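You operate a simulated robot arm through the tools that you are given. There is no shell and no other tool. Be economical: measure what you need, move in short steps, check, and stop when the job is done.

Carry out the task below with a simulated two-armed robot. There is one attempt and no reset: what you move stays moved.

## Task
Mix the tube with the dark layer until the layer has gone.
Fine: it stands in the teal rack; put it back there and switch the mixer off.

It is judged by the outcome, as a careful person would: the job done as asked, and still so three seconds after it is handed in. It fails if anything else is knocked over, pushed out of place, dropped, spilled or broken.

## Robot
Two 7-joint arms with two-finger parallel grippers on one trunk that stands fixed in place. Base frame: the origin is at the foot of the trunk, x ahead of it, y to its left, z up. Units: cm, degrees, N and s.
The left shoulder is at [7.1, 15.6, 125.5], the right one opposite. Payload 3.91 kg a hand.
Tool frame (each hand has its own): the origin (TCP) lies between the finger pads and is the grasp point; the fingertips stand 3 cm ahead of it; z points along the fingers, y is the line along which they close. The gripper opens to 11 cm. The fingers are 2 cm wide and 1 cm thick; the gripper's body (4.8 by 11.2 cm) begins 5.5 cm behind the TCP.
Orientation is that of the tool frame in the base frame, as a unit quaternion [w, x, y, z]. With the fingers straight down and closing along the base's y, the tool's x points along the base's -x, its y along +y and its z along -z.

## Interface
- The arms move only by the tool nudge_tool. It takes "left_plan", "right_plan" or both (then of equal length, played together; a hand with none holds still); each is a list of rows, each an object (a shift or turn left out is 0, a gripper value left out holds the last) with "xyz": the shift along the tool's x, y, z in mm, a list of three; "delta_rot": the turn, a rotation vector about the tool's x, y, z in degrees, a list of three; "fingers": the closure in counts, from 0 (fully open) to 255 (shut). In form: [{"xyz": [tx, ty, tz], "delta_rot": [wx, wy, wz], "fingers": fingers}, ...]. A call has 1 to 8 rows; each row shifts and turns the commanded pose from where the row before left it, along the tool's axes as they then stand. Rows are played at 5 a second. More than 5 cm and 8.6 degrees between two rows, or a gripper value outside its range, and nothing of the call is played. Where a pose cannot be reached the arm comes as near as it can. A force on the tool above 40 N (or 10 N above the force at the start of the call, whichever is more), or a blocked arm, ends the call early, and 0.2 s more pass. The fingers move at their own pace (about 10.8 cm/s each) and stop on an object; they squeeze with about 21 N. The grip force told is the motor's: it shows also when the fingers shut on nothing. Time passes only in rows, and 0.2 s behind the last, so rows that do not move let the fingers close. The reply holds the time, the measured pose of the TCP, the force on the tool along the base axes, the opening and the grip force, in the units named above and with some noise, with the torque about the TCP (base axes, N m) and any sound that the robot's microphone picked up.
- Cameras (640 x 400 px; columns grow to the right, rows downward): "scene" is now at [12.52, 3.79, 150.97]; the picture's right is [0.37, -0.93, -0.00], its down [-0.46, -0.18, -0.87] and it looks along [0.81, 0.32, -0.49] (base axes); focal length 327 px, centre (320, 200). "left" rides on the left gripper at [7.2, -1.7, -10.3] in its tool frame; the picture's right is [0.23, 0.97, 0.00], its down [-0.76, 0.18, -0.62] and it looks along [-0.61, 0.14, 0.78] (tool axes); focal length 222 px, centre (320, 200). "right" rides on the right gripper at [7.2, 1.7, -10.3] in its tool frame; the picture's right is [-0.23, 0.97, 0.00], its down [-0.76, -0.18, -0.62] and it looks along [-0.61, -0.14, 0.78] (tool axes); focal length 222 px, centre (320, 200). There is no depth. A picture from a camera that has moved, and an enlarged one, comes with that camera's place and axes in the base frame and with its lens. The place of the scene camera against the robot may be out by one fixed shift of up to 2.5 cm in any direction.
- get_image(camera): a new picture of that camera. No time passes.
- lift_body(by): slides the trunk up (or, below 0, down) by that many cm; the arms and the scene camera ride with it, the base frame stays. It gives what a move gives, with no picture.
- head_to(pan, tilt): turns the head with the scene camera to pan (to the left, within 86 degrees either way) and tilt (down, from -29 to 69), counted from straight ahead of the robot. It gives what a move gives.
- zoom(camera, box): a new picture of the part [left, top, right, bottom] of that camera's present view, enlarged. No time passes.
- close_job(): hands the job in; it is judged then, once.

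Go step by step. Nothing tells you positions but the pictures and the camera data: compare them with the known pose of the tool, close in by small moves and look again before you grip or let go. The budget is 120 turns and 86 pictures, counting those below and the enlarged ones. Unless the task says otherwise, let go and move clear before handing in, and close with one line.

The tools are called after "Request:" by a JSON object that holds its "fn" and its "kwargs". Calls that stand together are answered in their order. nudge_tool: Moves the arms, as the interface text tells. Its arguments: {"type":"object","properties":{"left_plan":{"type":"array","items":{"type":"object","properties":{"xyz":{"type":"array","items":{"type":"number"}},"delta_rot":{"type":"array","items":{"type":"number"}},"fingers":{"type":"number"}}}},"right_plan":{"type":"array","items":{"type":"object","properties":{"xyz":{"type":"array","items":{"type":"number"}},"delta_rot":{"type":"array","items":{"type":"number"}},"fingers":{"type":"number"}}}}},"required":[]} The other tools are called the same way: lift_body (by) slides the trunk up or down; head_to (pan, tilt) turns the head that bears the scene camera; get_image (camera) takes a picture; zoom (camera, box) takes an enlarged picture of a part of a camera's view; close_job () hands the job in.

At the start:

```text
time: 0.0
left_tcp_pos: [54.1, 42.58, 121.16]
left_tcp_rot: [0.0, 0.0, 1.0, 0.001]
left_contact_force: [1.1, 0.7, -0.9]
left_torque: [0.0, -0.05, 0.01]
left_grip_width: 10.99
left_gripper_force: 0.1
right_tcp_pos: [73.1, -10.37, 129.39]
right_tcp_rot: [0.0, 0.0, 1.0, -0.001]
right_contact_force: [0.7, 0.0, -0.1]
right_torque: [0.01, 0.0, 0.02]
right_grip_width: 11.02
right_gripper_force: 0.1
trunk travel left (down, up): [-70.0, 24.0]
head pan, tilt: [21.6, 29.4]
```

scene: 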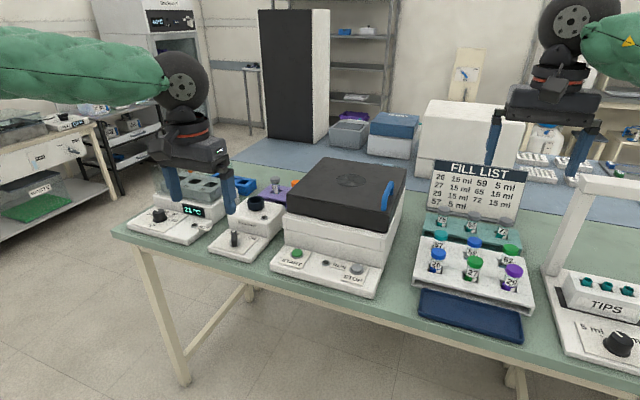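
right: 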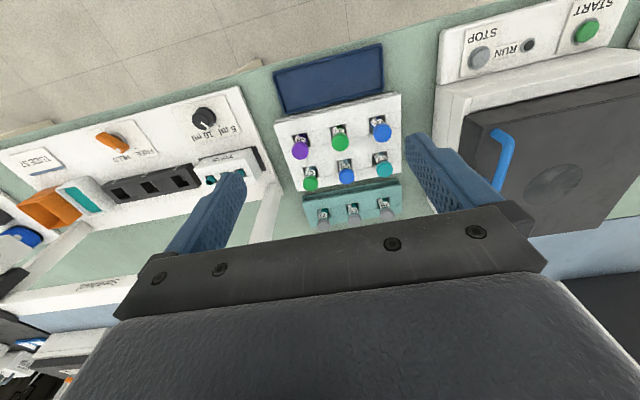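
left: 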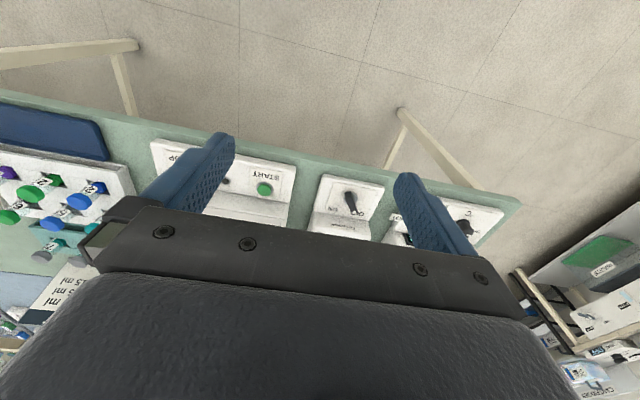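

I see a bench with a vortex mixer (black cup and knob) left of the centrifuge, and a teal rack with three grey-capped tubes behind the white rack. I'll look closer at both.

Request:
{"fn": "zoom", "kwargs": {"camera": "scene", "box": [400, 180, 540, 267]}}

Request:
{"fn": "zoom", "kwargs": {"camera": "scene", "box": [120, 165, 320, 290]}}

Request:
{"fn": "zoom", "kwargs": {"camera": "right", "box": [260, 110, 420, 240]}}

```text
4.57 times, centred on (470, 224) of scene
camera zoom: at [12.52, 3.79, 150.97], right [0.37, -0.93, 0.0], down [-0.46, -0.18, -0.87], along [0.81, 0.32, -0.49], focal length 1497 px, centre (-366, 93)
```

zoom: 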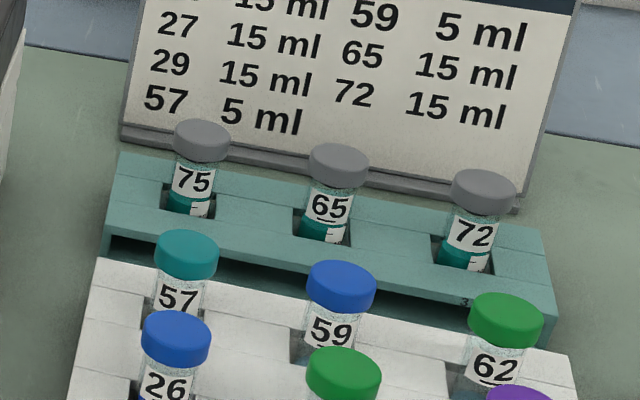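

```text
3.20 times, centred on (220, 228) of scene
camera zoom: at [12.52, 3.79, 150.97], right [0.37, -0.93, 0.0], down [-0.46, -0.18, -0.87], along [0.81, 0.32, -0.49], focal length 1048 px, centre (640, 112)
```

zoom: 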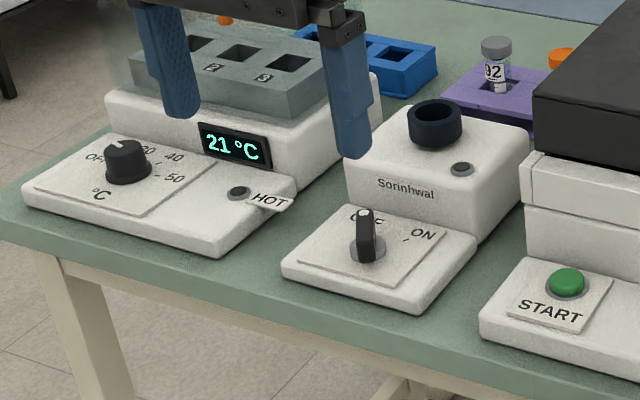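

```text
3.08 times, centred on (340, 175) of right
camera zoom: at [65.9, -8.76, 139.73], right [0.23, 0.97, 0.0], down [0.76, -0.18, 0.62], along [0.61, -0.14, -0.78], focal length 684 px, centre (258, 277)
```

zoom: 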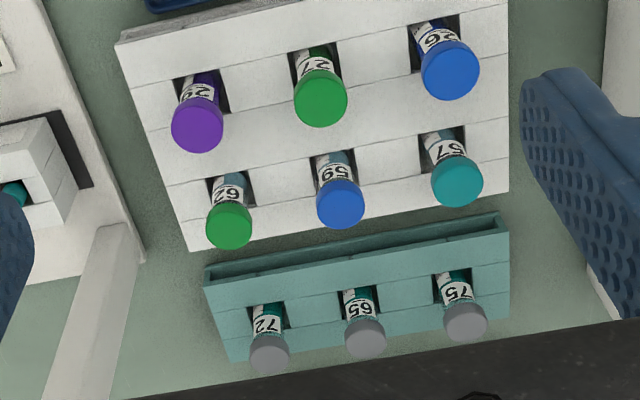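

The knob of the mixer is near (72,53,97), its cup near (83,52,104), and the grey-capped tubes near (105,-9,100). I need to find which one has the dark layer, so I'll zoom on the tubes harder.

Request:
{"fn": "zoom", "kwargs": {"camera": "scene", "box": [430, 200, 518, 250]}}

Request:
{"fn": "nudge_tool", "kwargs": {"right_plan": [{"xyz": [0, 0, 45]}, {"xyz": [0, 0, 45]}, {"xyz": [0, 0, 45]}, {"xyz": [0, 0, 30]}]}}

Request:
{"fn": "get_image", "kwargs": {"camera": "right"}}

```text
7.27 times, centred on (474, 225) of scene
camera zoom: at [12.52, 3.79, 150.97], right [0.37, -0.93, 0.0], down [-0.46, -0.18, -0.87], along [0.81, 0.32, -0.49], focal length 2381 px, centre (-800, 18)
```

zoom: 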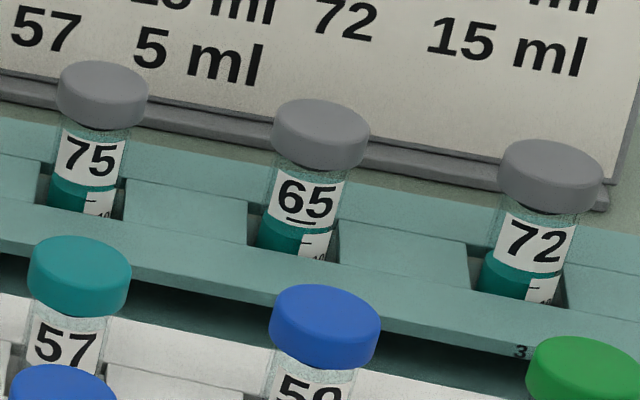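

```text
time: 1.0
left_tcp_pos: [54.11, 42.48, 121.14]
left_tcp_rot: [0.0, 0.0, 1.0, 0.0]
left_contact_force: [0.5, -1.1, 0.2]
left_torque: [-0.01, 0.03, -0.02]
left_grip_width: 10.99
left_gripper_force: 0.0
right_tcp_pos: [73.2, -10.48, 112.8]
right_tcp_rot: [-0.001, -0.001, 1.0, 0.0]
right_contact_force: [0.1, -0.3, -0.2]
right_torque: [0.0, 0.01, -0.04]
right_grip_width: 11.02
right_gripper_force: 0.0
trunk travel left (down, up): [-70.0, 24.0]
head pan, tilt: [21.6, 29.4]
```

```text
78 pictures are left
camera right: at [65.91, -8.79, 123.2], right [0.23, 0.97, 0.0], down [0.76, -0.18, 0.62], along [0.61, -0.14, -0.78], focal length 222 px, centre (320, 200)
```

right: 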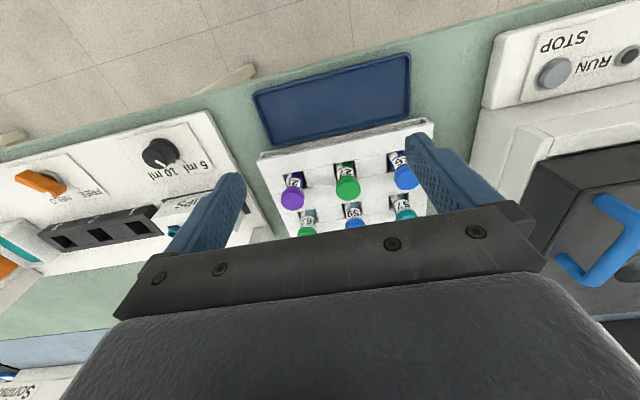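

The layer isn't visible while the tubes stand in the rack, so I'll have to lift them to see. I move the right hand away to the right and back, then test the left hand's reach toward the teal rack with a forward tilt.

Request:
{"fn": "nudge_tool", "kwargs": {"right_plan": [{"xyz": [0, 0, -50]}, {"xyz": [0, 0, -50]}, {"xyz": [0, 0, -50]}, {"xyz": [50, 0, 0]}, {"xyz": [50, -40, 0]}, {"xyz": [50, -50, 0]}, {"xyz": [0, -50, 0]}, {"xyz": [0, -50, 0]}], "left_plan": [{"xyz": [0, 0, -40]}, {"xyz": [0, -40, 0]}, {"xyz": [0, -40, 0], "delta_rot": [0, -8, 0]}, {"delta_rot": [0, -8, 0]}, {"delta_rot": [0, -8, 0]}, {"delta_rot": [0, -8, 0]}, {"xyz": [0, -40, 0]}, {"xyz": [0, -40, 0]}]}}

```text
refused: row 5 steps farther than a row can; nothing moved
```

That was refused for an oversized step; I'll use smaller ones.

Request:
{"fn": "nudge_tool", "kwargs": {"right_plan": [{"xyz": [0, 0, -50]}, {"xyz": [0, 0, -50]}, {"xyz": [0, 0, -50]}, {"xyz": [50, 0, 0]}, {"xyz": [50, 0, 0]}, {"xyz": [30, -35, 0]}, {"xyz": [0, -50, 0]}, {"xyz": [0, -50, 0]}], "left_plan": [{"xyz": [0, 0, -40]}, {"xyz": [0, -40, 0]}, {"xyz": [0, -40, 0]}, {"delta_rot": [0, -8, 0]}, {"delta_rot": [0, -8, 0]}, {"delta_rot": [0, -8, 0]}, {"xyz": [0, -40, 0]}, {"xyz": [0, -40, 0]}]}}

Request:
{"fn": "get_image", "kwargs": {"camera": "left"}}

```text
time: 2.8
left_tcp_pos: [53.89, 26.09, 125.09]
left_tcp_rot: [0.208, 0.0, 0.978, 0.002]
left_contact_force: [-0.7, -0.3, 0.2]
left_torque: [0.06, -0.02, -0.01]
left_grip_width: 11.0
left_gripper_force: 0.0
right_tcp_pos: [60.14, -23.93, 127.72]
right_tcp_rot: [-0.001, -0.001, 1.0, 0.001]
right_contact_force: [-0.1, -0.9, 0.1]
right_torque: [0.05, 0.02, 0.02]
right_grip_width: 10.98
right_gripper_force: 0.0
trunk travel left (down, up): [-70.0, 24.0]
head pan, tilt: [21.6, 29.4]
```

```text
77 pictures are left
camera left: at [42.92, 24.51, 131.7], right [-0.21, 0.97, -0.09], down [0.44, 0.18, 0.88], along [0.87, 0.14, -0.47], focal length 222 px, centre (320, 200)
```

left: 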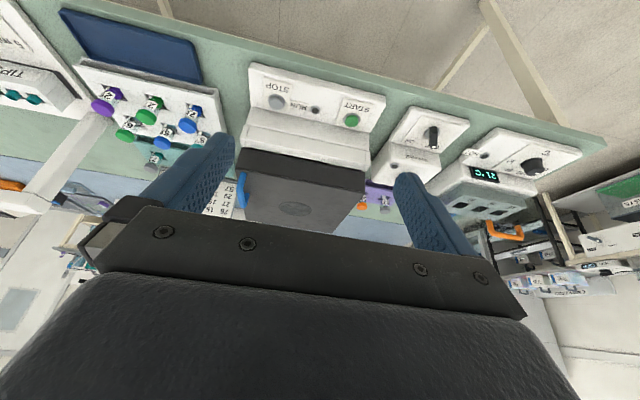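

The tilt works as expected. Next the left hand goes over in front of the teal rack while the right hand goes further right.

Request:
{"fn": "nudge_tool", "kwargs": {"right_plan": [{"xyz": [40, 0, 0]}, {"xyz": [40, 0, 0]}, {"xyz": [0, -50, 0]}, {"xyz": [0, -50, 0]}, {"xyz": [0, -50, 0]}, {"xyz": [0, -40, 0]}, {}, {}], "left_plan": [{"xyz": [0, -50, 0]}, {"xyz": [0, -50, 0]}, {"xyz": [0, -50, 0]}, {"xyz": [0, -50, 0]}, {"xyz": [0, -50, 0]}, {"xyz": [0, -40, 0]}, {"xyz": [-44.8, 0, 19.9]}, {"xyz": [-44.8, 0, 19.9]}]}}

Request:
{"fn": "nudge_tool", "kwargs": {"left_plan": [{"xyz": [-44.8, 0, 19.9]}, {"xyz": [-44.8, 0, 19.9]}, {"xyz": [-44.8, 0, 19.9]}, {"xyz": [-44.8, 0, 19.9]}, {"xyz": [-44.8, 0, 19.9]}, {"xyz": [-44.8, 0, 19.9]}]}}

Request:
{"fn": "get_image", "kwargs": {"camera": "left"}}

Request:
{"fn": "get_image", "kwargs": {"camera": "scene"}}

```text
time: 4.6
left_tcp_pos: [63.98, 1.05, 125.46]
left_tcp_rot: [0.209, 0.001, 0.978, -0.001]
left_contact_force: [0.1, 0.6, -0.6]
left_torque: [-0.02, -0.03, 0.01]
left_grip_width: 11.01
left_gripper_force: 0.1
left hand out of reach, approached as far as the arm can: row 6
right_tcp_pos: [51.96, -42.8, 128.17]
right_tcp_rot: [0.001, 0.002, 1.0, 0.0]
right_contact_force: [-0.4, 0.2, 0.4]
right_torque: [0.0, -0.04, 0.01]
right_grip_width: 11.0
right_gripper_force: 0.1
trunk travel left (down, up): [-70.0, 24.0]
head pan, tilt: [21.6, 29.4]
```

```text
time: 6.0
left_tcp_pos: [86.93, 9.75, 125.46]
left_tcp_rot: [0.208, 0.001, 0.978, -0.001]
left_contact_force: [0.2, 0.6, -0.1]
left_torque: [-0.02, 0.03, 0.0]
left_grip_width: 11.0
left_gripper_force: 0.0
left hand out of reach, approached as far as the arm can: row 1, 2, 3, 4, 5, 6
right_tcp_pos: [52.39, -42.68, 127.94]
right_tcp_rot: [-0.001, 0.0, 1.0, 0.0]
right_contact_force: [-0.2, -0.6, -0.6]
right_torque: [0.01, 0.02, 0.03]
right_grip_width: 10.99
right_gripper_force: 0.2
trunk travel left (down, up): [-70.0, 24.0]
head pan, tilt: [21.6, 29.4]
```

```text
76 pictures are left
camera left: at [76.03, 8.17, 131.9], right [-0.21, 0.97, -0.09], down [0.44, 0.18, 0.88], along [0.87, 0.14, -0.47], focal length 222 px, centre (320, 200)
```

left: 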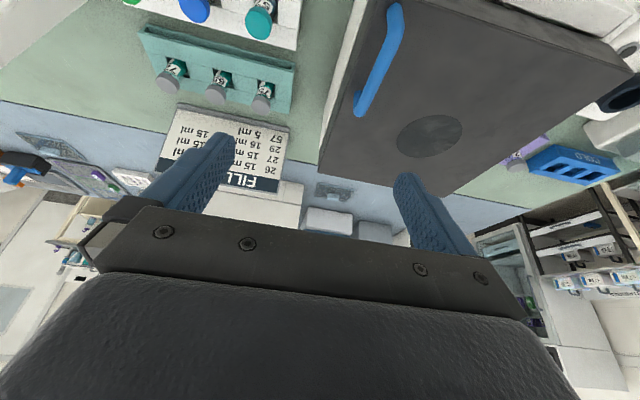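

```text
75 pictures are left
camera scene: at [12.64, 3.81, 150.96], right [0.37, -0.93, 0.0], down [-0.46, -0.18, -0.87], along [0.81, 0.32, -0.49], focal length 327 px, centre (320, 200)
```

scene: 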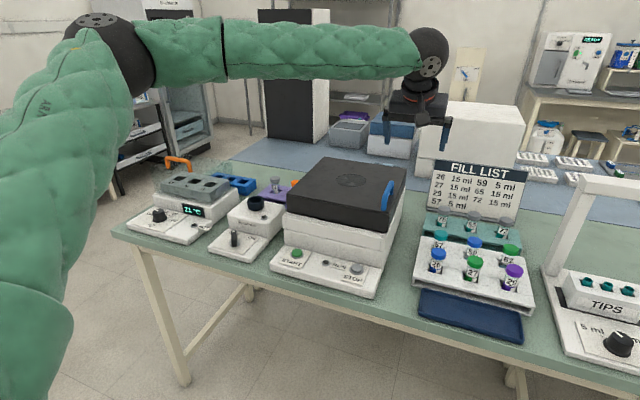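

The left arm runs out of reach at y≈10, so I need better positions. I'll zoom on the teal rack through the left camera.

Request:
{"fn": "zoom", "kwargs": {"camera": "left", "box": [128, 10, 308, 122]}}

```text
3.56 times, centred on (218, 66) of left
camera zoom: at [76.03, 8.17, 131.9], right [-0.21, 0.97, -0.09], down [0.44, 0.18, 0.88], along [0.87, 0.14, -0.47], focal length 790 px, centre (683, 676)
```

zoom: 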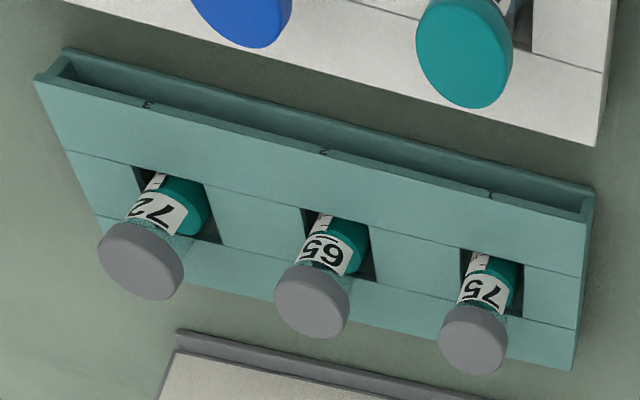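

Both views put tube 65's cap top near (109,-9,96), with 72 about 8 cm to the right and 75 about 8 cm to the left. I test whether the left hand reaches further with the hand yawed to the right.

Request:
{"fn": "nudge_tool", "kwargs": {"left_plan": [{"xyz": [44.8, 0, -19.9]}, {"xyz": [44.8, 0, -19.9]}, {"delta_rot": [3.26, 0, 7.3]}, {"delta_rot": [3.26, 0, 7.3]}, {"delta_rot": [3.26, 0, 7.3]}, {"delta_rot": [3.26, 0, 7.3]}]}}

Request:
{"fn": "nudge_tool", "kwargs": {"left_plan": [{"xyz": [0, -40, 0]}, {"xyz": [0, -40, 0]}, {"xyz": [0, -40, 0]}, {"xyz": [0, -40, 0]}]}}

```text
time: 7.4
left_tcp_pos: [77.19, 9.6, 125.52]
left_tcp_rot: [0.2, 0.27, 0.94, -0.058]
left_contact_force: [0.0, 1.0, 0.3]
left_torque: [-0.01, 0.01, 0.03]
left_grip_width: 10.99
left_gripper_force: 0.0
right_tcp_pos: [52.36, -42.61, 127.83]
right_tcp_rot: [0.001, 0.001, 1.0, 0.0]
right_contact_force: [-0.7, -0.3, -0.4]
right_torque: [-0.04, -0.05, -0.02]
right_grip_width: 10.98
right_gripper_force: 0.1
trunk travel left (down, up): [-70.0, 24.0]
head pan, tilt: [21.6, 29.4]
```

```text
time: 8.4
left_tcp_pos: [68.09, -1.96, 125.49]
left_tcp_rot: [0.2, 0.268, 0.941, -0.058]
left_contact_force: [-0.8, 0.5, -0.2]
left_torque: [0.0, 0.0, -0.01]
left_grip_width: 11.01
left_gripper_force: 0.1
left hand out of reach, approached as far as the arm can: row 4
right_tcp_pos: [52.38, -42.66, 127.83]
right_tcp_rot: [0.0, 0.001, 1.0, 0.0]
right_contact_force: [0.4, 0.5, 0.0]
right_torque: [-0.01, 0.01, -0.03]
right_grip_width: 11.01
right_gripper_force: 0.0
trunk travel left (down, up): [-70.0, 24.0]
head pan, tilt: [21.6, 29.4]
```

The left arm can't cross the midline far enough; the right arm should take the tube and hand it over. I park the left hand at the left and test the right hand's reach with a 40° tilt.

Request:
{"fn": "nudge_tool", "kwargs": {"left_plan": [{"xyz": [0, 45, 0]}, {"xyz": [0, 45, 0]}, {"xyz": [0, 45, 0]}, {"xyz": [0, 45, 0]}, {"xyz": [0, 45, 0]}, {"xyz": [45, 0, -20]}], "right_plan": [{"delta_rot": [0, -8, 0]}, {"delta_rot": [0, -8, 0]}, {"delta_rot": [0, -8, 0]}, {"delta_rot": [0, -8, 0]}, {"delta_rot": [0, -8, 0]}, {}]}}

Request:
{"fn": "nudge_tool", "kwargs": {"right_plan": [{"xyz": [-36.8, 0, 30.9]}, {"xyz": [-36.8, 0, 30.9]}, {"xyz": [-36.8, 0, 30.9]}, {"xyz": [-36.8, 0, 30.9]}, {"xyz": [0, 45, 0]}, {"xyz": [0, 45, 0]}, {"xyz": [0, 45, 0]}, {"xyz": [0, 45, 0]}]}}

Request:
{"fn": "nudge_tool", "kwargs": {"right_plan": [{"xyz": [0, 45, 0]}, {"xyz": [0, 45, 0]}, {"xyz": [0, 45, 0]}, {"xyz": [-36.8, 0, 30.9]}, {"xyz": [-36.8, 0, 30.9]}, {"xyz": [-36.8, 0, 30.9]}, {"xyz": [-36.8, 0, 30.9]}, {"xyz": [-36.8, 0, 30.9]}]}}

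```text
time: 9.8
left_tcp_pos: [75.25, 19.69, 125.6]
left_tcp_rot: [0.202, 0.27, 0.94, -0.057]
left_contact_force: [-0.4, 0.5, 0.0]
left_torque: [-0.03, 0.0, 0.01]
left_grip_width: 10.99
left_gripper_force: 0.0
right_tcp_pos: [51.79, -42.77, 128.07]
right_tcp_rot: [0.344, 0.0, 0.939, -0.002]
right_contact_force: [-0.4, -0.6, 0.0]
right_torque: [0.0, -0.02, 0.01]
right_grip_width: 11.0
right_gripper_force: 0.0
trunk travel left (down, up): [-70.0, 24.0]
head pan, tilt: [21.6, 29.4]
```

```text
time: 11.6
left_tcp_pos: [75.57, 19.79, 125.3]
left_tcp_rot: [0.2, 0.269, 0.94, -0.057]
left_contact_force: [-0.3, 0.3, 0.4]
left_torque: [-0.03, -0.01, 0.0]
left_grip_width: 11.0
left_gripper_force: 0.0
right_tcp_pos: [71.57, -24.92, 127.82]
right_tcp_rot: [0.341, 0.0, 0.94, -0.001]
right_contact_force: [0.1, 0.3, 0.6]
right_torque: [0.0, -0.01, -0.02]
right_grip_width: 10.99
right_gripper_force: 0.1
trunk travel left (down, up): [-70.0, 24.0]
head pan, tilt: [21.6, 29.4]
```

```text
time: 13.4
left_tcp_pos: [75.67, 19.65, 125.31]
left_tcp_rot: [0.2, 0.269, 0.94, -0.058]
left_contact_force: [-0.1, 0.4, -0.3]
left_torque: [0.0, -0.01, 0.01]
left_grip_width: 11.0
left_gripper_force: 0.1
right_tcp_pos: [95.55, -11.27, 127.66]
right_tcp_rot: [0.341, 0.0, 0.94, 0.0]
right_contact_force: [0.9, -0.6, -0.2]
right_torque: [0.0, 0.0, 0.0]
right_grip_width: 10.98
right_gripper_force: 0.1
trunk travel left (down, up): [-70.0, 24.0]
head pan, tilt: [21.6, 29.4]
```

The right hand reaches well with the tilt, now at (95.5,-11.3,127.7). I go a bit further forward and down over the rack and look.

Request:
{"fn": "nudge_tool", "kwargs": {"right_plan": [{"xyz": [-36.8, 0, 30.9], "fingers": 105}, {"xyz": [-15, 0, 12.6]}, {"xyz": [25.7, 0, 30.6]}, {"xyz": [25.7, 0, 30.6]}]}}

Request:
{"fn": "get_image", "kwargs": {"camera": "right"}}

Request:
{"fn": "zoom", "kwargs": {"camera": "scene", "box": [380, 100, 572, 220]}}

```text
time: 14.4
left_tcp_pos: [75.54, 19.76, 125.28]
left_tcp_rot: [0.199, 0.269, 0.941, -0.059]
left_contact_force: [-0.4, 0.6, -0.1]
left_torque: [-0.03, -0.01, 0.02]
left_grip_width: 11.0
left_gripper_force: 0.0
right_tcp_pos: [102.58, -11.35, 119.59]
right_tcp_rot: [0.34, 0.0, 0.94, 0.001]
right_contact_force: [-1.4, 0.2, 0.9]
right_torque: [-0.01, 0.01, -0.01]
right_grip_width: 6.48
right_gripper_force: 0.0
trunk travel left (down, up): [-70.0, 24.0]
head pan, tilt: [21.6, 29.4]
```

```text
73 pictures are left
camera right: at [90.21, -9.77, 123.01], right [0.17, 0.97, 0.15], down [0.18, -0.18, 0.97], along [0.97, -0.14, -0.21], focal length 222 px, centre (320, 200)
```

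right: 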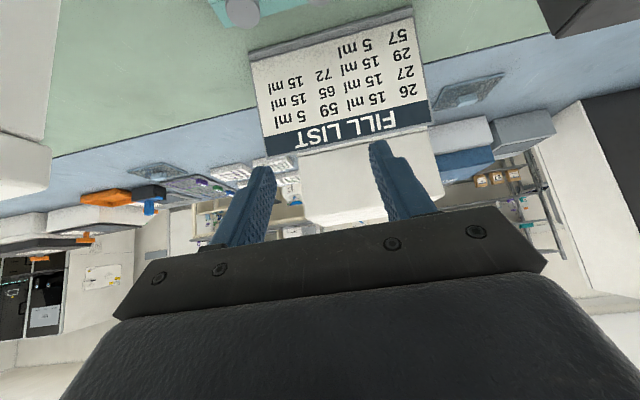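

```text
3.33 times, centred on (476, 160) of scene
camera zoom: at [12.7, 3.84, 150.95], right [0.37, -0.93, 0.0], down [-0.46, -0.18, -0.87], along [0.81, 0.32, -0.49], focal length 1091 px, centre (-200, 333)
```

zoom: 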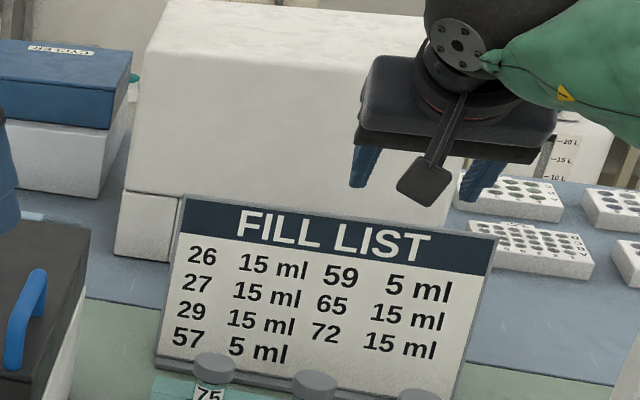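

The camera bracket hangs low on the near side at this tilt and could hit the white rack's caps, so I reduce the tilt to 24° and check that the spot above the tubes is still reachable.

Request:
{"fn": "nudge_tool", "kwargs": {"right_plan": [{"delta_rot": [0, 8, 0]}, {"delta_rot": [0, 8, 0]}, {"xyz": [-36.6, 0, 16.3]}, {"xyz": [0, 23, 0]}, {"xyz": [20.3, 0, 45.7]}]}}

Request:
{"fn": "get_image", "kwargs": {"camera": "right"}}

```text
time: 15.6
left_tcp_pos: [75.61, 19.4, 125.37]
left_tcp_rot: [0.199, 0.269, 0.941, -0.057]
left_contact_force: [0.7, -0.4, 0.3]
left_torque: [-0.02, 0.03, 0.01]
left_grip_width: 11.01
left_gripper_force: 0.0
right_tcp_pos: [106.28, -9.4, 114.74]
right_tcp_rot: [0.207, 0.001, 0.978, 0.001]
right_contact_force: [0.1, -0.4, 0.6]
right_torque: [0.01, -0.01, 0.01]
right_grip_width: 6.44
right_gripper_force: 0.1
trunk travel left (down, up): [-70.0, 24.0]
head pan, tilt: [21.6, 29.4]
```

```text
71 pictures are left
camera right: at [95.43, -7.73, 121.27], right [0.21, 0.97, 0.09], down [0.44, -0.18, 0.88], along [0.87, -0.14, -0.47], focal length 222 px, centre (320, 200)
```

right: 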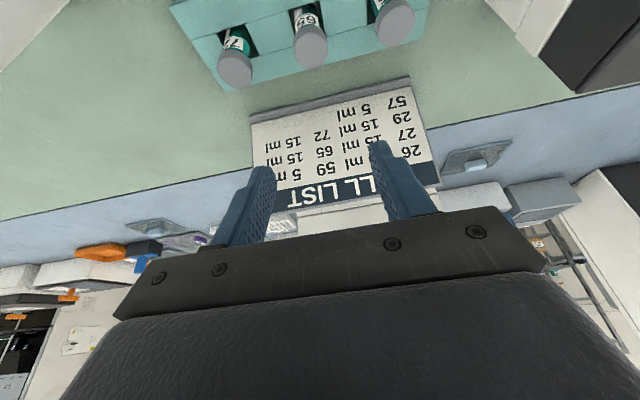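

The reach is good here, and tube 65's cap top is confirmed at (108.6,-8.9,96). I zoom in on the three tubes in case a layer shows from this angle.

Request:
{"fn": "zoom", "kwargs": {"camera": "right", "box": [190, 0, 430, 100]}}

```text
2.67 times, centred on (310, 50) of right
camera zoom: at [95.43, -7.73, 121.27], right [0.21, 0.97, 0.09], down [0.44, -0.18, 0.88], along [0.87, -0.14, -0.47], focal length 592 px, centre (347, 600)
```

zoom: 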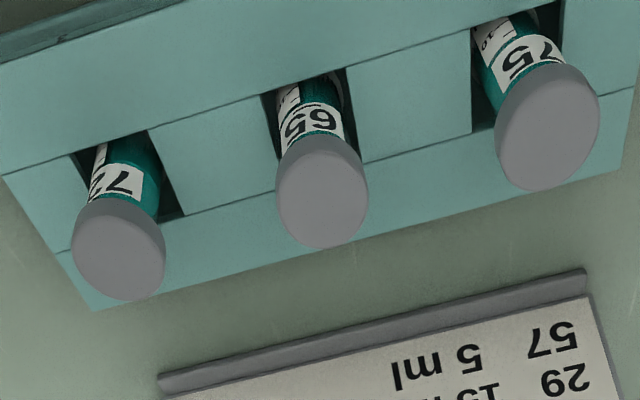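

Only the upper part shows. I straighten the tool so the camera looks down into the slots from closer.

Request:
{"fn": "nudge_tool", "kwargs": {"right_plan": [{"delta_rot": [0, 8, 0]}, {"delta_rot": [0, 8, 0]}, {"delta_rot": [0, 8, 0]}, {"xyz": [25, 0, 35]}, {"xyz": [10, 0, 35]}]}}

Request:
{"fn": "get_image", "kwargs": {"camera": "right"}}

```text
time: 16.8
left_tcp_pos: [75.55, 19.72, 125.35]
left_tcp_rot: [0.199, 0.269, 0.94, -0.059]
left_contact_force: [0.4, -0.1, -0.4]
left_torque: [0.05, 0.0, 0.0]
left_grip_width: 11.0
left_gripper_force: 0.0
right_tcp_pos: [102.85, -9.0, 107.77]
right_tcp_rot: [-0.001, 0.0, 1.0, 0.0]
right_contact_force: [0.0, -0.8, 0.1]
right_torque: [-0.02, 0.03, -0.02]
right_grip_width: 6.45
right_gripper_force: 0.1
trunk travel left (down, up): [-70.0, 24.0]
head pan, tilt: [21.6, 29.4]
```

```text
69 pictures are left
camera right: at [95.54, -7.48, 118.08], right [0.23, 0.97, 0.0], down [0.76, -0.18, 0.62], along [0.61, -0.14, -0.78], focal length 222 px, centre (320, 200)
```

right: 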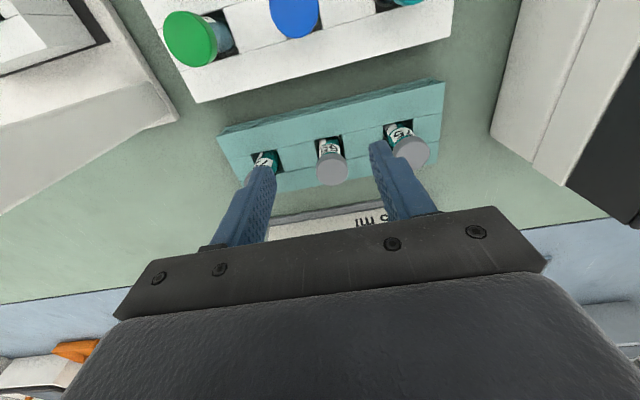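

Tool-down reaches x=103 as well, which gives the bracket good clearance. I zoom into the slots.

Request:
{"fn": "zoom", "kwargs": {"camera": "right", "box": [240, 110, 440, 195]}}

```text
3.20 times, centred on (340, 152) of right
camera zoom: at [95.54, -7.48, 118.08], right [0.23, 0.97, 0.0], down [0.76, -0.18, 0.62], along [0.61, -0.14, -0.78], focal length 711 px, centre (256, 352)
```

zoom: 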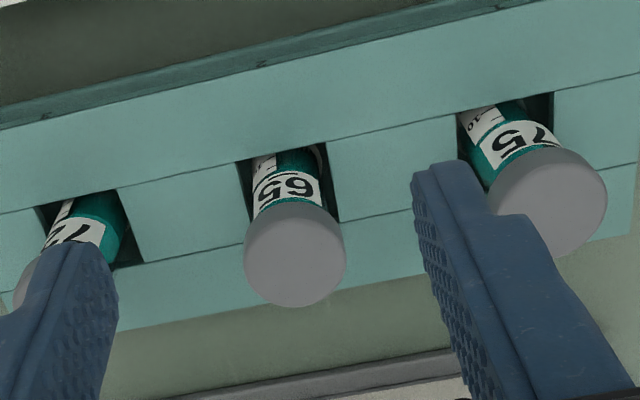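

The view is still not conclusive, so I'll lift tubes to inspect them. First I check whether the left arm in a tool-down, lower posture can get past the midline (a single-hand job would be simplest), with the right hand drawn back.

Request:
{"fn": "nudge_tool", "kwargs": {"right_plan": [{"xyz": [0, 0, -45]}, {"xyz": [0, 0, -45]}, {"xyz": [50, 0, 0]}, {"xyz": [50, 0, 0]}, {"xyz": [50, 0, 0]}, {"xyz": [50, 0, 0]}, {"xyz": [50, 0, 0]}, {"xyz": [50, 0, 0]}], "left_plan": [{"delta_rot": [-3.26, 0, -7.3]}, {"delta_rot": [-3.26, 0, -7.3]}, {"delta_rot": [-3.26, 0, -7.3]}, {"delta_rot": [-3.26, 0, -7.3]}, {"delta_rot": [0, 8, 0]}, {"delta_rot": [0, 8, 0]}, {"delta_rot": [0, 8, 0]}, {"xyz": [45, 0, 0]}]}}

Request:
{"fn": "nudge_tool", "kwargs": {"right_plan": [{"xyz": [50, 0, 0]}, {"xyz": [0, -50, 0]}, {"xyz": [0, -50, 0]}, {"xyz": [0, -50, 0]}, {"xyz": [0, -50, 0]}, {"xyz": [0, -50, 0]}, {"xyz": [0, -50, 0]}, {}], "left_plan": [{"xyz": [50, 0, 0]}, {"xyz": [0, 0, 50]}, {"xyz": [0, 0, 50]}, {"xyz": [0, -50, 0]}, {"xyz": [0, -50, 0]}, {"xyz": [0, -50, 0]}, {"xyz": [0, -50, 0]}, {"xyz": [0, -50, 0]}]}}

```text
time: 18.6
left_tcp_pos: [71.02, 19.57, 125.88]
left_tcp_rot: [0.002, 0.0, 1.0, 0.0]
left_contact_force: [-0.5, -0.9, 1.5]
left_torque: [0.03, -0.05, 0.01]
left_grip_width: 11.02
left_gripper_force: 0.0
right_tcp_pos: [72.23, -9.37, 117.13]
right_tcp_rot: [0.003, 0.001, 1.0, 0.0]
right_contact_force: [-0.2, 1.0, -0.1]
right_torque: [0.01, -0.04, 0.01]
right_grip_width: 6.46
right_gripper_force: 0.0
trunk travel left (down, up): [-70.0, 24.0]
head pan, tilt: [21.6, 29.4]
```

```text
time: 20.4
left_tcp_pos: [64.41, 3.42, 116.56]
left_tcp_rot: [0.0, -0.001, 1.0, -0.001]
left_contact_force: [1.3, -0.6, 0.5]
left_torque: [-0.03, 0.02, -0.02]
left_grip_width: 10.99
left_gripper_force: 0.0
left hand out of reach, approached as far as the arm can: row 7, 8
right_tcp_pos: [67.61, -39.39, 116.93]
right_tcp_rot: [0.0, 0.0, 1.0, -0.001]
right_contact_force: [-0.2, -0.1, -0.3]
right_torque: [-0.03, 0.0, 0.02]
right_grip_width: 6.46
right_gripper_force: 0.0
trunk travel left (down, up): [-70.0, 24.0]
head pan, tilt: [21.6, 29.4]
```

The left arm stops near y≈3 with the tool down. I try the hand turned so its fingers point toward the right with the camera on the upper side, which lets the wrist stay on the left.

Request:
{"fn": "nudge_tool", "kwargs": {"left_plan": [{"xyz": [0, 50, -30]}, {"xyz": [0, 50, -30]}, {"delta_rot": [0, 0, -8.5]}, {"delta_rot": [0, 0, -8.5]}, {"delta_rot": [0, 0, -8.5]}, {"delta_rot": [0, 0, -8.5]}, {"delta_rot": [0, 0, -8.5]}, {"delta_rot": [0, 0, -8.5]}]}}

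Request:
{"fn": "nudge_tool", "kwargs": {"left_plan": [{"delta_rot": [0, 0, -8.5]}, {"delta_rot": [0, 0, -8.5]}, {"delta_rot": [0, 0, -8.5]}, {"delta_rot": [0, 0, -8.5]}, {"delta_rot": [0, 0, -8.5]}, {"delta_rot": [0, 8.5, 0]}, {"delta_rot": [0, 8.5, 0]}, {"delta_rot": [0, 8.5, 0]}]}}

```text
refused: row 1 steps farther than a row can; nothing moved
```

```text
time: 22.2
left_tcp_pos: [64.45, 3.32, 116.58]
left_tcp_rot: [-0.206, -0.355, 0.908, -0.08]
left_contact_force: [0.0, -0.2, 0.1]
left_torque: [-0.07, -0.02, -0.01]
left_grip_width: 10.98
left_gripper_force: 0.1
right_tcp_pos: [67.62, -39.37, 116.79]
right_tcp_rot: [-0.002, -0.001, 1.0, 0.0]
right_contact_force: [0.1, -0.3, 0.1]
right_torque: [-0.03, -0.01, 0.01]
right_grip_width: 6.45
right_gripper_force: 0.0
trunk travel left (down, up): [-70.0, 24.0]
head pan, tilt: [21.6, 29.4]
```

The first call was refused (oversized step) but the rotation call played fine. I continue the turn.

Request:
{"fn": "nudge_tool", "kwargs": {"left_plan": [{"delta_rot": [3.66, 0, -7.67]}, {"delta_rot": [3.66, 0, -7.67]}, {"delta_rot": [3.66, 0, -7.67]}, {"delta_rot": [3.66, 0, -7.67]}, {"delta_rot": [3.66, 0, -7.67]}, {"delta_rot": [3.66, 0, -7.67]}, {"delta_rot": [3.66, 0, -7.67]}, {"delta_rot": [3.66, 0, -7.67]}]}}

```text
time: 24.0
left_tcp_pos: [64.88, 5.2, 117.47]
left_tcp_rot: [0.129, 0.8, -0.558, 0.181]
left_contact_force: [-0.4, -0.7, -0.8]
left_torque: [0.0, -0.03, 0.03]
left_grip_width: 11.01
left_gripper_force: 0.0
left hand out of reach, approached as far as the arm can: row 8
right_tcp_pos: [67.24, -39.4, 117.01]
right_tcp_rot: [0.0, 0.001, 1.0, 0.001]
right_contact_force: [-0.7, -0.4, 0.5]
right_torque: [0.0, -0.04, 0.02]
right_grip_width: 6.45
right_gripper_force: 0.0
trunk travel left (down, up): [-70.0, 24.0]
head pan, tilt: [21.6, 29.4]
```

The turn works (fingers now point right with 25° tilt). I add tilt to 51° and test moving right across the midline.

Request:
{"fn": "nudge_tool", "kwargs": {"left_plan": [{"delta_rot": [0, 8.5, 0]}, {"delta_rot": [0, 8.5, 0]}, {"delta_rot": [0, 8.5, 0]}, {"xyz": [23.7, 13.6, 29.2]}, {"xyz": [23.7, 13.6, 29.2]}, {"xyz": [23.7, 13.6, 29.2]}]}}

```text
time: 25.4
left_tcp_pos: [67.4, -2.16, 118.85]
left_tcp_rot: [0.251, 0.739, -0.517, 0.351]
left_contact_force: [0.1, -0.6, 1.3]
left_torque: [0.03, 0.0, -0.01]
left_grip_width: 10.98
left_gripper_force: 0.0
left hand out of reach, approached as far as the arm can: row 5, 6
right_tcp_pos: [67.61, -39.36, 116.78]
right_tcp_rot: [0.0, -0.001, 1.0, -0.001]
right_contact_force: [0.9, 0.1, -0.1]
right_torque: [0.0, -0.01, 0.0]
right_grip_width: 6.44
right_gripper_force: 0.0
trunk travel left (down, up): [-70.0, 24.0]
head pan, tilt: [21.6, 29.4]
```

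Request:
{"fn": "nudge_tool", "kwargs": {"left_plan": [{"xyz": [9.6, -42.3, 11.9]}, {"xyz": [9.6, -42.3, 11.9]}, {"xyz": [9.6, -42.3, 11.9]}, {"xyz": [9.6, -42.3, 11.9]}, {"xyz": [9.6, -42.3, 11.9]}, {"xyz": [9.6, -42.3, 11.9]}]}}

Request:
{"fn": "get_image", "kwargs": {"camera": "scene"}}

```text
time: 26.8
left_tcp_pos: [90.56, 2.5, 120.36]
left_tcp_rot: [0.246, 0.741, -0.515, 0.353]
left_contact_force: [0.5, 0.0, 0.4]
left_torque: [0.06, 0.02, 0.02]
left_grip_width: 10.97
left_gripper_force: 0.1
left hand out of reach, approached as far as the arm can: row 4, 5, 6
right_tcp_pos: [67.52, -39.42, 116.82]
right_tcp_rot: [0.0, 0.0, 1.0, 0.0]
right_contact_force: [0.3, 0.3, -0.3]
right_torque: [0.02, 0.01, -0.01]
right_grip_width: 6.51
right_gripper_force: 0.0
trunk travel left (down, up): [-70.0, 24.0]
head pan, tilt: [21.6, 29.4]
```

```text
67 pictures are left
camera scene: at [12.65, 3.8, 150.95], right [0.37, -0.93, 0.0], down [-0.46, -0.18, -0.87], along [0.81, 0.32, -0.49], focal length 327 px, centre (320, 200)
```

scene: 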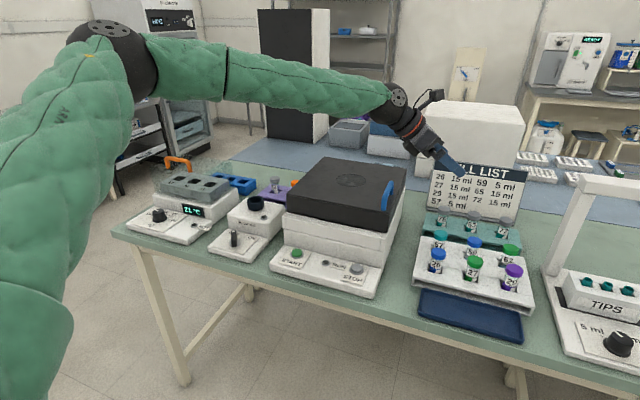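

The elbow sits high and outward, so the limit may depend on the trunk height. I test raising the trunk.

Request:
{"fn": "lift_body", "kwargs": {"by": 18}}

Request:
{"fn": "nudge_tool", "kwargs": {"left_plan": [{"xyz": [-35, 0, 28.3]}, {"xyz": [-35, 0, 28.3]}, {"xyz": [-35, 0, 28.3]}, {"xyz": [-35, 0, 28.3]}, {"xyz": [23.7, 13.6, 29.2]}, {"xyz": [23.7, 13.6, 29.2]}, {"xyz": [23.7, 13.6, 29.2]}]}}

```text
time: 28.8
left_tcp_pos: [90.43, 2.56, 138.48]
left_tcp_rot: [0.245, 0.742, -0.514, 0.354]
left_contact_force: [0.0, -0.1, -0.9]
left_torque: [0.01, 0.01, -0.01]
left_grip_width: 11.01
left_gripper_force: 0.0
right_tcp_pos: [67.59, -39.37, 134.82]
right_tcp_rot: [0.0, -0.001, 1.0, 0.0]
right_contact_force: [-0.2, -0.1, 0.2]
right_torque: [-0.01, 0.01, 0.0]
right_grip_width: 6.46
right_gripper_force: 0.0
trunk travel left (down, up): [-88.0, 6.0]
head pan, tilt: [21.6, 29.4]
```

```text
time: 30.4
left_tcp_pos: [82.31, 0.26, 127.62]
left_tcp_rot: [0.245, 0.741, -0.514, 0.355]
left_contact_force: [1.4, 0.6, 0.2]
left_torque: [-0.05, 0.01, 0.01]
left_grip_width: 11.01
left_gripper_force: 0.1
left hand out of reach, approached as far as the arm can: row 1, 2, 3, 4, 5, 6, 7
right_tcp_pos: [67.6, -39.47, 134.91]
right_tcp_rot: [0.0, 0.0, 1.0, 0.001]
right_contact_force: [0.1, -0.3, 0.0]
right_torque: [-0.01, -0.01, 0.01]
right_grip_width: 6.48
right_gripper_force: 0.2
trunk travel left (down, up): [-88.0, 6.0]
head pan, tilt: [21.6, 29.4]
```

Raising makes it worse, so I try the opposite: trunk lowered, with the hands kept at height.

Request:
{"fn": "nudge_tool", "kwargs": {"left_plan": [{"xyz": [35, 0, -28.3]}, {"xyz": [35, 0, -28.3]}, {"xyz": [35, 0, -28.3]}], "right_plan": [{"xyz": [0, 0, -45]}, {"xyz": [0, 0, -45]}, {"xyz": [0, 0, -45]}]}}

Request:
{"fn": "lift_body", "kwargs": {"by": -18}}

Request:
{"fn": "nudge_tool", "kwargs": {"left_plan": [{"xyz": [35, 0, -28.3]}, {"xyz": [35, 0, -28.3]}, {"xyz": [35, 0, -28.3]}], "right_plan": [{"xyz": [0, 0, -30]}, {"xyz": [0, 0, -30]}, {}]}}

Request:
{"fn": "lift_body", "kwargs": {"by": -14}}

Request:
{"fn": "nudge_tool", "kwargs": {"left_plan": [{"xyz": [23.7, 13.6, 29.2]}, {"xyz": [23.7, 13.6, 29.2]}, {"xyz": [23.7, 13.6, 29.2]}, {"xyz": [23.7, 13.6, 29.2]}]}}

```text
time: 31.2
left_tcp_pos: [82.22, 0.36, 141.06]
left_tcp_rot: [0.245, 0.742, -0.514, 0.354]
left_contact_force: [0.2, 0.6, 0.3]
left_torque: [0.0, -0.01, 0.05]
left_grip_width: 11.02
left_gripper_force: 0.0
right_tcp_pos: [67.47, -39.39, 148.33]
right_tcp_rot: [0.0, 0.0, 1.0, 0.001]
right_contact_force: [-0.2, 0.0, -0.1]
right_torque: [0.0, 0.01, 0.05]
right_grip_width: 6.48
right_gripper_force: 0.0
trunk travel left (down, up): [-88.0, 6.0]
head pan, tilt: [21.6, 29.4]
```

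```text
time: 33.2
left_tcp_pos: [82.29, 0.33, 123.19]
left_tcp_rot: [0.246, 0.741, -0.514, 0.354]
left_contact_force: [0.8, -0.1, -0.3]
left_torque: [0.01, 0.02, 0.02]
left_grip_width: 11.0
left_gripper_force: 0.0
right_tcp_pos: [67.5, -39.35, 130.01]
right_tcp_rot: [-0.001, 0.0, 1.0, 0.0]
right_contact_force: [0.2, 0.3, 0.6]
right_torque: [-0.03, -0.01, 0.04]
right_grip_width: 6.45
right_gripper_force: 0.0
trunk travel left (down, up): [-70.0, 24.0]
head pan, tilt: [21.6, 29.4]
```

```text
time: 34.0
left_tcp_pos: [82.2, 0.4, 136.4]
left_tcp_rot: [0.245, 0.742, -0.515, 0.353]
left_contact_force: [-1.1, -0.5, 1.0]
left_torque: [0.02, -0.01, 0.01]
left_grip_width: 11.01
left_gripper_force: 0.1
right_tcp_pos: [67.48, -39.54, 136.1]
right_tcp_rot: [0.0, -0.001, 1.0, -0.001]
right_contact_force: [0.6, -1.1, -0.5]
right_torque: [-0.01, 0.0, 0.01]
right_grip_width: 6.46
right_gripper_force: 0.1
trunk travel left (down, up): [-70.0, 24.0]
head pan, tilt: [21.6, 29.4]
```

```text
time: 35.7
left_tcp_pos: [82.27, 0.4, 122.41]
left_tcp_rot: [0.246, 0.741, -0.515, 0.353]
left_contact_force: [0.3, 0.1, -0.3]
left_torque: [-0.03, -0.02, 0.0]
left_grip_width: 11.0
left_gripper_force: 0.2
right_tcp_pos: [67.45, -39.41, 122.18]
right_tcp_rot: [0.0, 0.0, 1.0, 0.0]
right_contact_force: [0.4, 0.5, -0.4]
right_torque: [0.02, -0.02, -0.01]
right_grip_width: 6.47
right_gripper_force: 0.0
trunk travel left (down, up): [-56.0, 38.0]
head pan, tilt: [21.6, 29.4]
```

```text
time: 36.7
left_tcp_pos: [80.35, -6.31, 121.97]
left_tcp_rot: [0.245, 0.742, -0.514, 0.354]
left_contact_force: [0.4, 0.6, -0.2]
left_torque: [-0.02, 0.02, 0.03]
left_grip_width: 10.98
left_gripper_force: 0.0
left hand out of reach, approached as far as the arm can: row 2, 3, 4
right_tcp_pos: [67.65, -39.57, 122.01]
right_tcp_rot: [-0.001, 0.0, 1.0, 0.001]
right_contact_force: [0.7, 0.1, -0.3]
right_torque: [0.01, 0.03, 0.03]
right_grip_width: 6.47
right_gripper_force: 0.1
trunk travel left (down, up): [-56.0, 38.0]
head pan, tilt: [21.6, 29.4]
```

Lowering helps. I lower the trunk another 14 cm while keeping the hands up and test again.

Request:
{"fn": "nudge_tool", "kwargs": {"left_plan": [{"xyz": [38.8, 0, -31.4]}, {"xyz": [38.8, 0, -31.4]}, {"xyz": [31, 0, -25.2]}], "right_plan": [{"xyz": [0, 0, -48]}, {"xyz": [0, 0, -48]}, {"xyz": [0, 0, -40]}]}}

Request:
{"fn": "lift_body", "kwargs": {"by": -14}}

Request:
{"fn": "nudge_tool", "kwargs": {"left_plan": [{"xyz": [23.7, 13.6, 29.2]}, {"xyz": [23.7, 13.6, 29.2]}, {"xyz": [9.6, -42.3, 11.9]}, {"xyz": [9.6, -42.3, 11.9]}, {"xyz": [9.6, -42.3, 11.9]}, {"xyz": [9.6, -42.3, 11.9]}, {"xyz": [9.6, -42.3, 11.9]}]}}

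```text
time: 37.5
left_tcp_pos: [79.44, -5.01, 130.89]
left_tcp_rot: [0.245, 0.741, -0.514, 0.355]
left_contact_force: [0.0, 0.6, -0.4]
left_torque: [-0.01, -0.02, 0.03]
left_grip_width: 10.99
left_gripper_force: 0.0
left hand out of reach, approached as far as the arm can: row 1, 2, 3
right_tcp_pos: [67.36, -39.39, 136.08]
right_tcp_rot: [0.001, 0.0, 1.0, 0.001]
right_contact_force: [-0.2, 0.8, -0.3]
right_torque: [-0.05, 0.0, 0.02]
right_grip_width: 6.47
right_gripper_force: 0.0
trunk travel left (down, up): [-56.0, 38.0]
head pan, tilt: [21.6, 29.4]
```

```text
time: 39.1
left_tcp_pos: [79.6, -5.23, 116.75]
left_tcp_rot: [0.245, 0.742, -0.514, 0.354]
left_contact_force: [-0.5, 0.1, -0.2]
left_torque: [-0.03, 0.01, -0.01]
left_grip_width: 11.0
left_gripper_force: 0.1
right_tcp_pos: [67.49, -39.37, 121.93]
right_tcp_rot: [0.001, 0.0, 1.0, -0.001]
right_contact_force: [-0.3, -0.1, 0.5]
right_torque: [0.02, 0.03, -0.02]
right_grip_width: 6.49
right_gripper_force: 0.0
trunk travel left (down, up): [-42.0, 52.0]
head pan, tilt: [21.6, 29.4]
```

```text
time: 40.7
left_tcp_pos: [87.09, -0.61, 114.48]
left_tcp_rot: [0.246, 0.742, -0.513, 0.354]
left_contact_force: [0.1, 0.8, 0.1]
left_torque: [0.0, -0.01, 0.0]
left_grip_width: 11.0
left_gripper_force: 0.0
left hand out of reach, approached as far as the arm can: row 1, 2, 3, 4, 5, 6, 7
right_tcp_pos: [67.71, -39.35, 121.88]
right_tcp_rot: [0.0, 0.0, 1.0, 0.001]
right_contact_force: [0.4, -0.2, 0.0]
right_torque: [-0.04, 0.01, -0.05]
right_grip_width: 6.48
right_gripper_force: 0.0
trunk travel left (down, up): [-42.0, 52.0]
head pan, tilt: [21.6, 29.4]
```

The left arm can't get to the rack, but it can meet the right hand around (72,-4). So: right hand picks, hands over to the left, left mixes, and back again. I draw the left hand back, untwist it, and set the trunk 14 cm below its start height.

Request:
{"fn": "nudge_tool", "kwargs": {"left_plan": [{"xyz": [-9.6, 42.3, -11.9]}, {"xyz": [-9.6, 42.3, -11.9]}, {"xyz": [-9.6, 42.3, -11.9]}, {"xyz": [-9.6, 42.3, -11.9]}, {"xyz": [-9.6, 42.3, -11.9]}, {"xyz": [-29.6, -17, -36.5]}, {"xyz": [-29.6, -17, -36.5]}, {"xyz": [-29.6, -17, -36.5]}]}}

Request:
{"fn": "lift_body", "kwargs": {"by": 14}}

Request:
{"fn": "nudge_tool", "kwargs": {"left_plan": [{"delta_rot": [0, -8.5, 0]}, {"delta_rot": [0, -8.5, 0]}, {"delta_rot": [0, -8.5, 0]}, {"delta_rot": [0, -8.5, 0]}, {"delta_rot": [0, -8.5, 0]}, {"delta_rot": [0, -8.5, 0]}, {"delta_rot": [0, 0, 8.5]}, {"delta_rot": [0, 0, 8.5]}]}}

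Request:
{"fn": "nudge_tool", "kwargs": {"left_plan": [{"delta_rot": [0, 0, 8.5]}, {"delta_rot": [0, 0, 8.5]}, {"delta_rot": [0, 0, 8.5]}, {"delta_rot": [0, 0, 8.5]}, {"delta_rot": [0, 0, 8.5]}, {"delta_rot": [0, 0, 8.5]}, {"delta_rot": [0, 0, 8.5]}, {"delta_rot": [0, 0, 8.5]}]}}

```text
time: 42.5
left_tcp_pos: [64.14, 14.22, 114.83]
left_tcp_rot: [0.246, 0.741, -0.514, 0.354]
left_contact_force: [-0.2, 0.5, -0.9]
left_torque: [-0.05, 0.01, 0.0]
left_grip_width: 11.01
left_gripper_force: 0.0
right_tcp_pos: [67.43, -39.38, 121.97]
right_tcp_rot: [0.0, 0.0, 1.0, -0.001]
right_contact_force: [-0.1, -0.1, 0.2]
right_torque: [-0.02, -0.04, -0.01]
right_grip_width: 6.47
right_gripper_force: 0.1
trunk travel left (down, up): [-42.0, 52.0]
head pan, tilt: [21.6, 29.4]
```

```text
time: 44.2
left_tcp_pos: [64.12, 14.08, 128.75]
left_tcp_rot: [0.246, 0.742, -0.514, 0.354]
left_contact_force: [-0.5, 0.1, 0.5]
left_torque: [0.0, -0.01, -0.01]
left_grip_width: 10.99
left_gripper_force: 0.0
right_tcp_pos: [67.49, -39.36, 135.84]
right_tcp_rot: [0.0, 0.0, 1.0, 0.001]
right_contact_force: [-0.2, -0.9, -1.5]
right_torque: [0.01, -0.01, -0.05]
right_grip_width: 6.46
right_gripper_force: 0.1
trunk travel left (down, up): [-56.0, 38.0]
head pan, tilt: [21.6, 29.4]
```

```text
time: 46.0
left_tcp_pos: [64.25, 14.03, 128.74]
left_tcp_rot: [0.0, 0.728, -0.685, 0.0]
left_contact_force: [0.1, 0.8, 0.4]
left_torque: [0.03, 0.04, -0.02]
left_grip_width: 11.0
left_gripper_force: 0.1
right_tcp_pos: [67.61, -39.44, 135.92]
right_tcp_rot: [0.0, -0.001, 1.0, 0.0]
right_contact_force: [-0.4, 0.7, -0.6]
right_torque: [-0.02, 0.03, 0.01]
right_grip_width: 6.48
right_gripper_force: 0.1
trunk travel left (down, up): [-56.0, 38.0]
head pan, tilt: [21.6, 29.4]
```

```text
time: 47.8
left_tcp_pos: [64.15, 14.03, 128.75]
left_tcp_rot: [0.0, -0.22, 0.975, -0.001]
left_contact_force: [-0.9, 0.9, 0.4]
left_torque: [0.02, -0.02, 0.0]
left_grip_width: 10.99
left_gripper_force: 0.1
right_tcp_pos: [67.44, -39.41, 135.75]
right_tcp_rot: [0.0, 0.0, 1.0, -0.001]
right_contact_force: [-0.1, 0.0, -0.3]
right_torque: [-0.05, 0.0, 0.02]
right_grip_width: 6.46
right_gripper_force: 0.1
trunk travel left (down, up): [-56.0, 38.0]
head pan, tilt: [21.6, 29.4]
```

The left hand is nearly back to its normal pose. I'll switch the mixer on first, so I move the left hand over its knob and look.

Request:
{"fn": "nudge_tool", "kwargs": {"left_plan": [{"delta_rot": [0, 0, 8.5]}, {"delta_rot": [0, 0, 8.5]}, {"delta_rot": [0, 0, 8.4]}, {"xyz": [0, 50, 0]}, {"xyz": [0, 50, 0]}, {"xyz": [0, 50, 0]}, {"xyz": [0, 50, 0]}, {"xyz": [0, 50, 0]}]}}

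Request:
{"fn": "nudge_tool", "kwargs": {"left_plan": [{"xyz": [0, 50, 0]}, {"xyz": [0, 50, 0]}, {"xyz": [0, 50, 0]}, {"xyz": [0, 0, 50]}, {"xyz": [0, 0, 50]}, {"xyz": [0, 0, 30]}]}}

Request:
{"fn": "get_image", "kwargs": {"camera": "left"}}

```text
time: 49.6
left_tcp_pos: [64.09, 39.01, 128.84]
left_tcp_rot: [0.0, 0.0, 1.0, -0.001]
left_contact_force: [-0.4, -1.4, -0.4]
left_torque: [-0.02, -0.02, -0.02]
left_grip_width: 10.96
left_gripper_force: 0.1
right_tcp_pos: [67.51, -39.37, 135.95]
right_tcp_rot: [0.0, 0.001, 1.0, -0.001]
right_contact_force: [0.5, -0.4, 1.1]
right_torque: [0.0, 0.0, -0.01]
right_grip_width: 6.47
right_gripper_force: 0.0
trunk travel left (down, up): [-56.0, 38.0]
head pan, tilt: [21.6, 29.4]
```

```text
time: 51.0
left_tcp_pos: [64.14, 53.84, 115.54]
left_tcp_rot: [0.0, -0.001, 1.0, -0.001]
left_contact_force: [-0.1, 0.3, -0.7]
left_torque: [-0.03, -0.01, 0.0]
left_grip_width: 11.02
left_gripper_force: 0.0
right_tcp_pos: [67.47, -39.46, 135.88]
right_tcp_rot: [0.0, 0.0, 1.0, 0.0]
right_contact_force: [0.0, 0.7, -0.7]
right_torque: [-0.02, 0.0, 0.04]
right_grip_width: 6.48
right_gripper_force: 0.1
trunk travel left (down, up): [-56.0, 38.0]
head pan, tilt: [21.6, 29.4]
```

```text
66 pictures are left
camera left: at [56.86, 52.31, 125.86], right [-0.23, 0.97, 0.0], down [0.76, 0.18, 0.62], along [0.61, 0.14, -0.78], focal length 222 px, centre (320, 200)
```

left: 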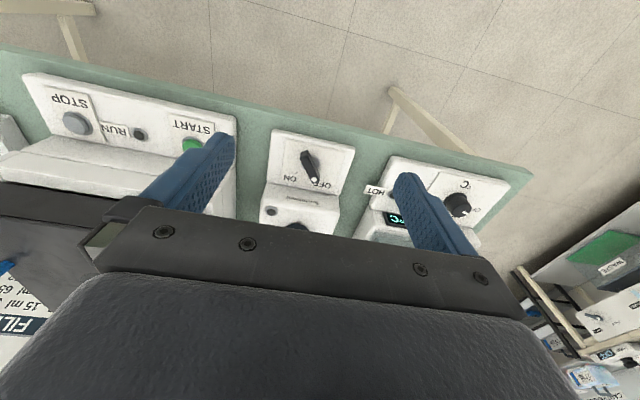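

Request:
{"fn": "zoom", "kwargs": {"camera": "left", "box": [250, 120, 370, 240]}}

```text
3.33 times, centred on (310, 180) of left
camera zoom: at [56.86, 52.31, 125.86], right [-0.23, 0.97, 0.0], down [0.76, 0.18, 0.62], along [0.61, 0.14, -0.78], focal length 740 px, centre (353, 267)
```

zoom: 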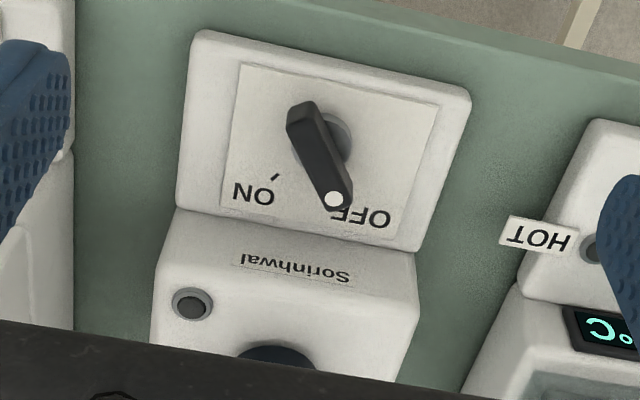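

The knob is a bar pointer near (77.2,55.1,90.5), pointing to OFF (about +30°), with the ON tick clockwise of it. I move above it with the fingers turned to suit and narrowed, then look again.

Request:
{"fn": "nudge_tool", "kwargs": {"left_plan": [{"xyz": [-45, 6, 0], "fingers": 130}, {"xyz": [-45, 6, 0]}, {"xyz": [-40, 0, 0]}, {"xyz": [0, 0, 40], "delta_rot": [0, 0, -7.5]}, {"xyz": [0, 0, 30], "delta_rot": [0, 0, -7.5]}, {"delta_rot": [0, 0, -7.5]}, {"delta_rot": [0, 0, -7.5]}]}}

Request:
{"fn": "zoom", "kwargs": {"camera": "left", "box": [200, 60, 440, 220]}}

```text
time: 52.6
left_tcp_pos: [77.25, 55.25, 108.67]
left_tcp_rot: [0.0, -0.261, 0.965, -0.002]
left_contact_force: [0.3, 0.5, 0.1]
left_torque: [0.04, 0.01, -0.01]
left_grip_width: 5.38
left_gripper_force: 0.0
right_tcp_pos: [67.34, -39.42, 135.86]
right_tcp_rot: [0.0, 0.0, 1.0, 0.0]
right_contact_force: [0.4, -0.2, 0.4]
right_torque: [0.02, 0.01, -0.02]
right_grip_width: 6.46
right_gripper_force: 0.1
trunk travel left (down, up): [-56.0, 38.0]
head pan, tilt: [21.6, 29.4]
```

```text
2.50 times, centred on (320, 140) of left
camera zoom: at [71.69, 50.25, 118.93], right [-0.69, 0.73, 0.0], down [0.57, 0.54, 0.62], along [0.45, 0.43, -0.78], focal length 555 px, centre (320, 350)
```

zoom: 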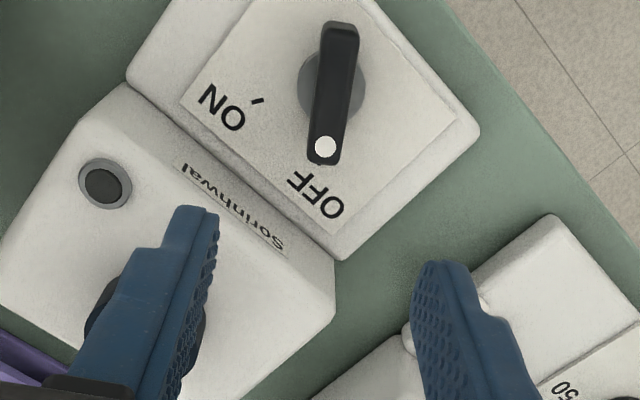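

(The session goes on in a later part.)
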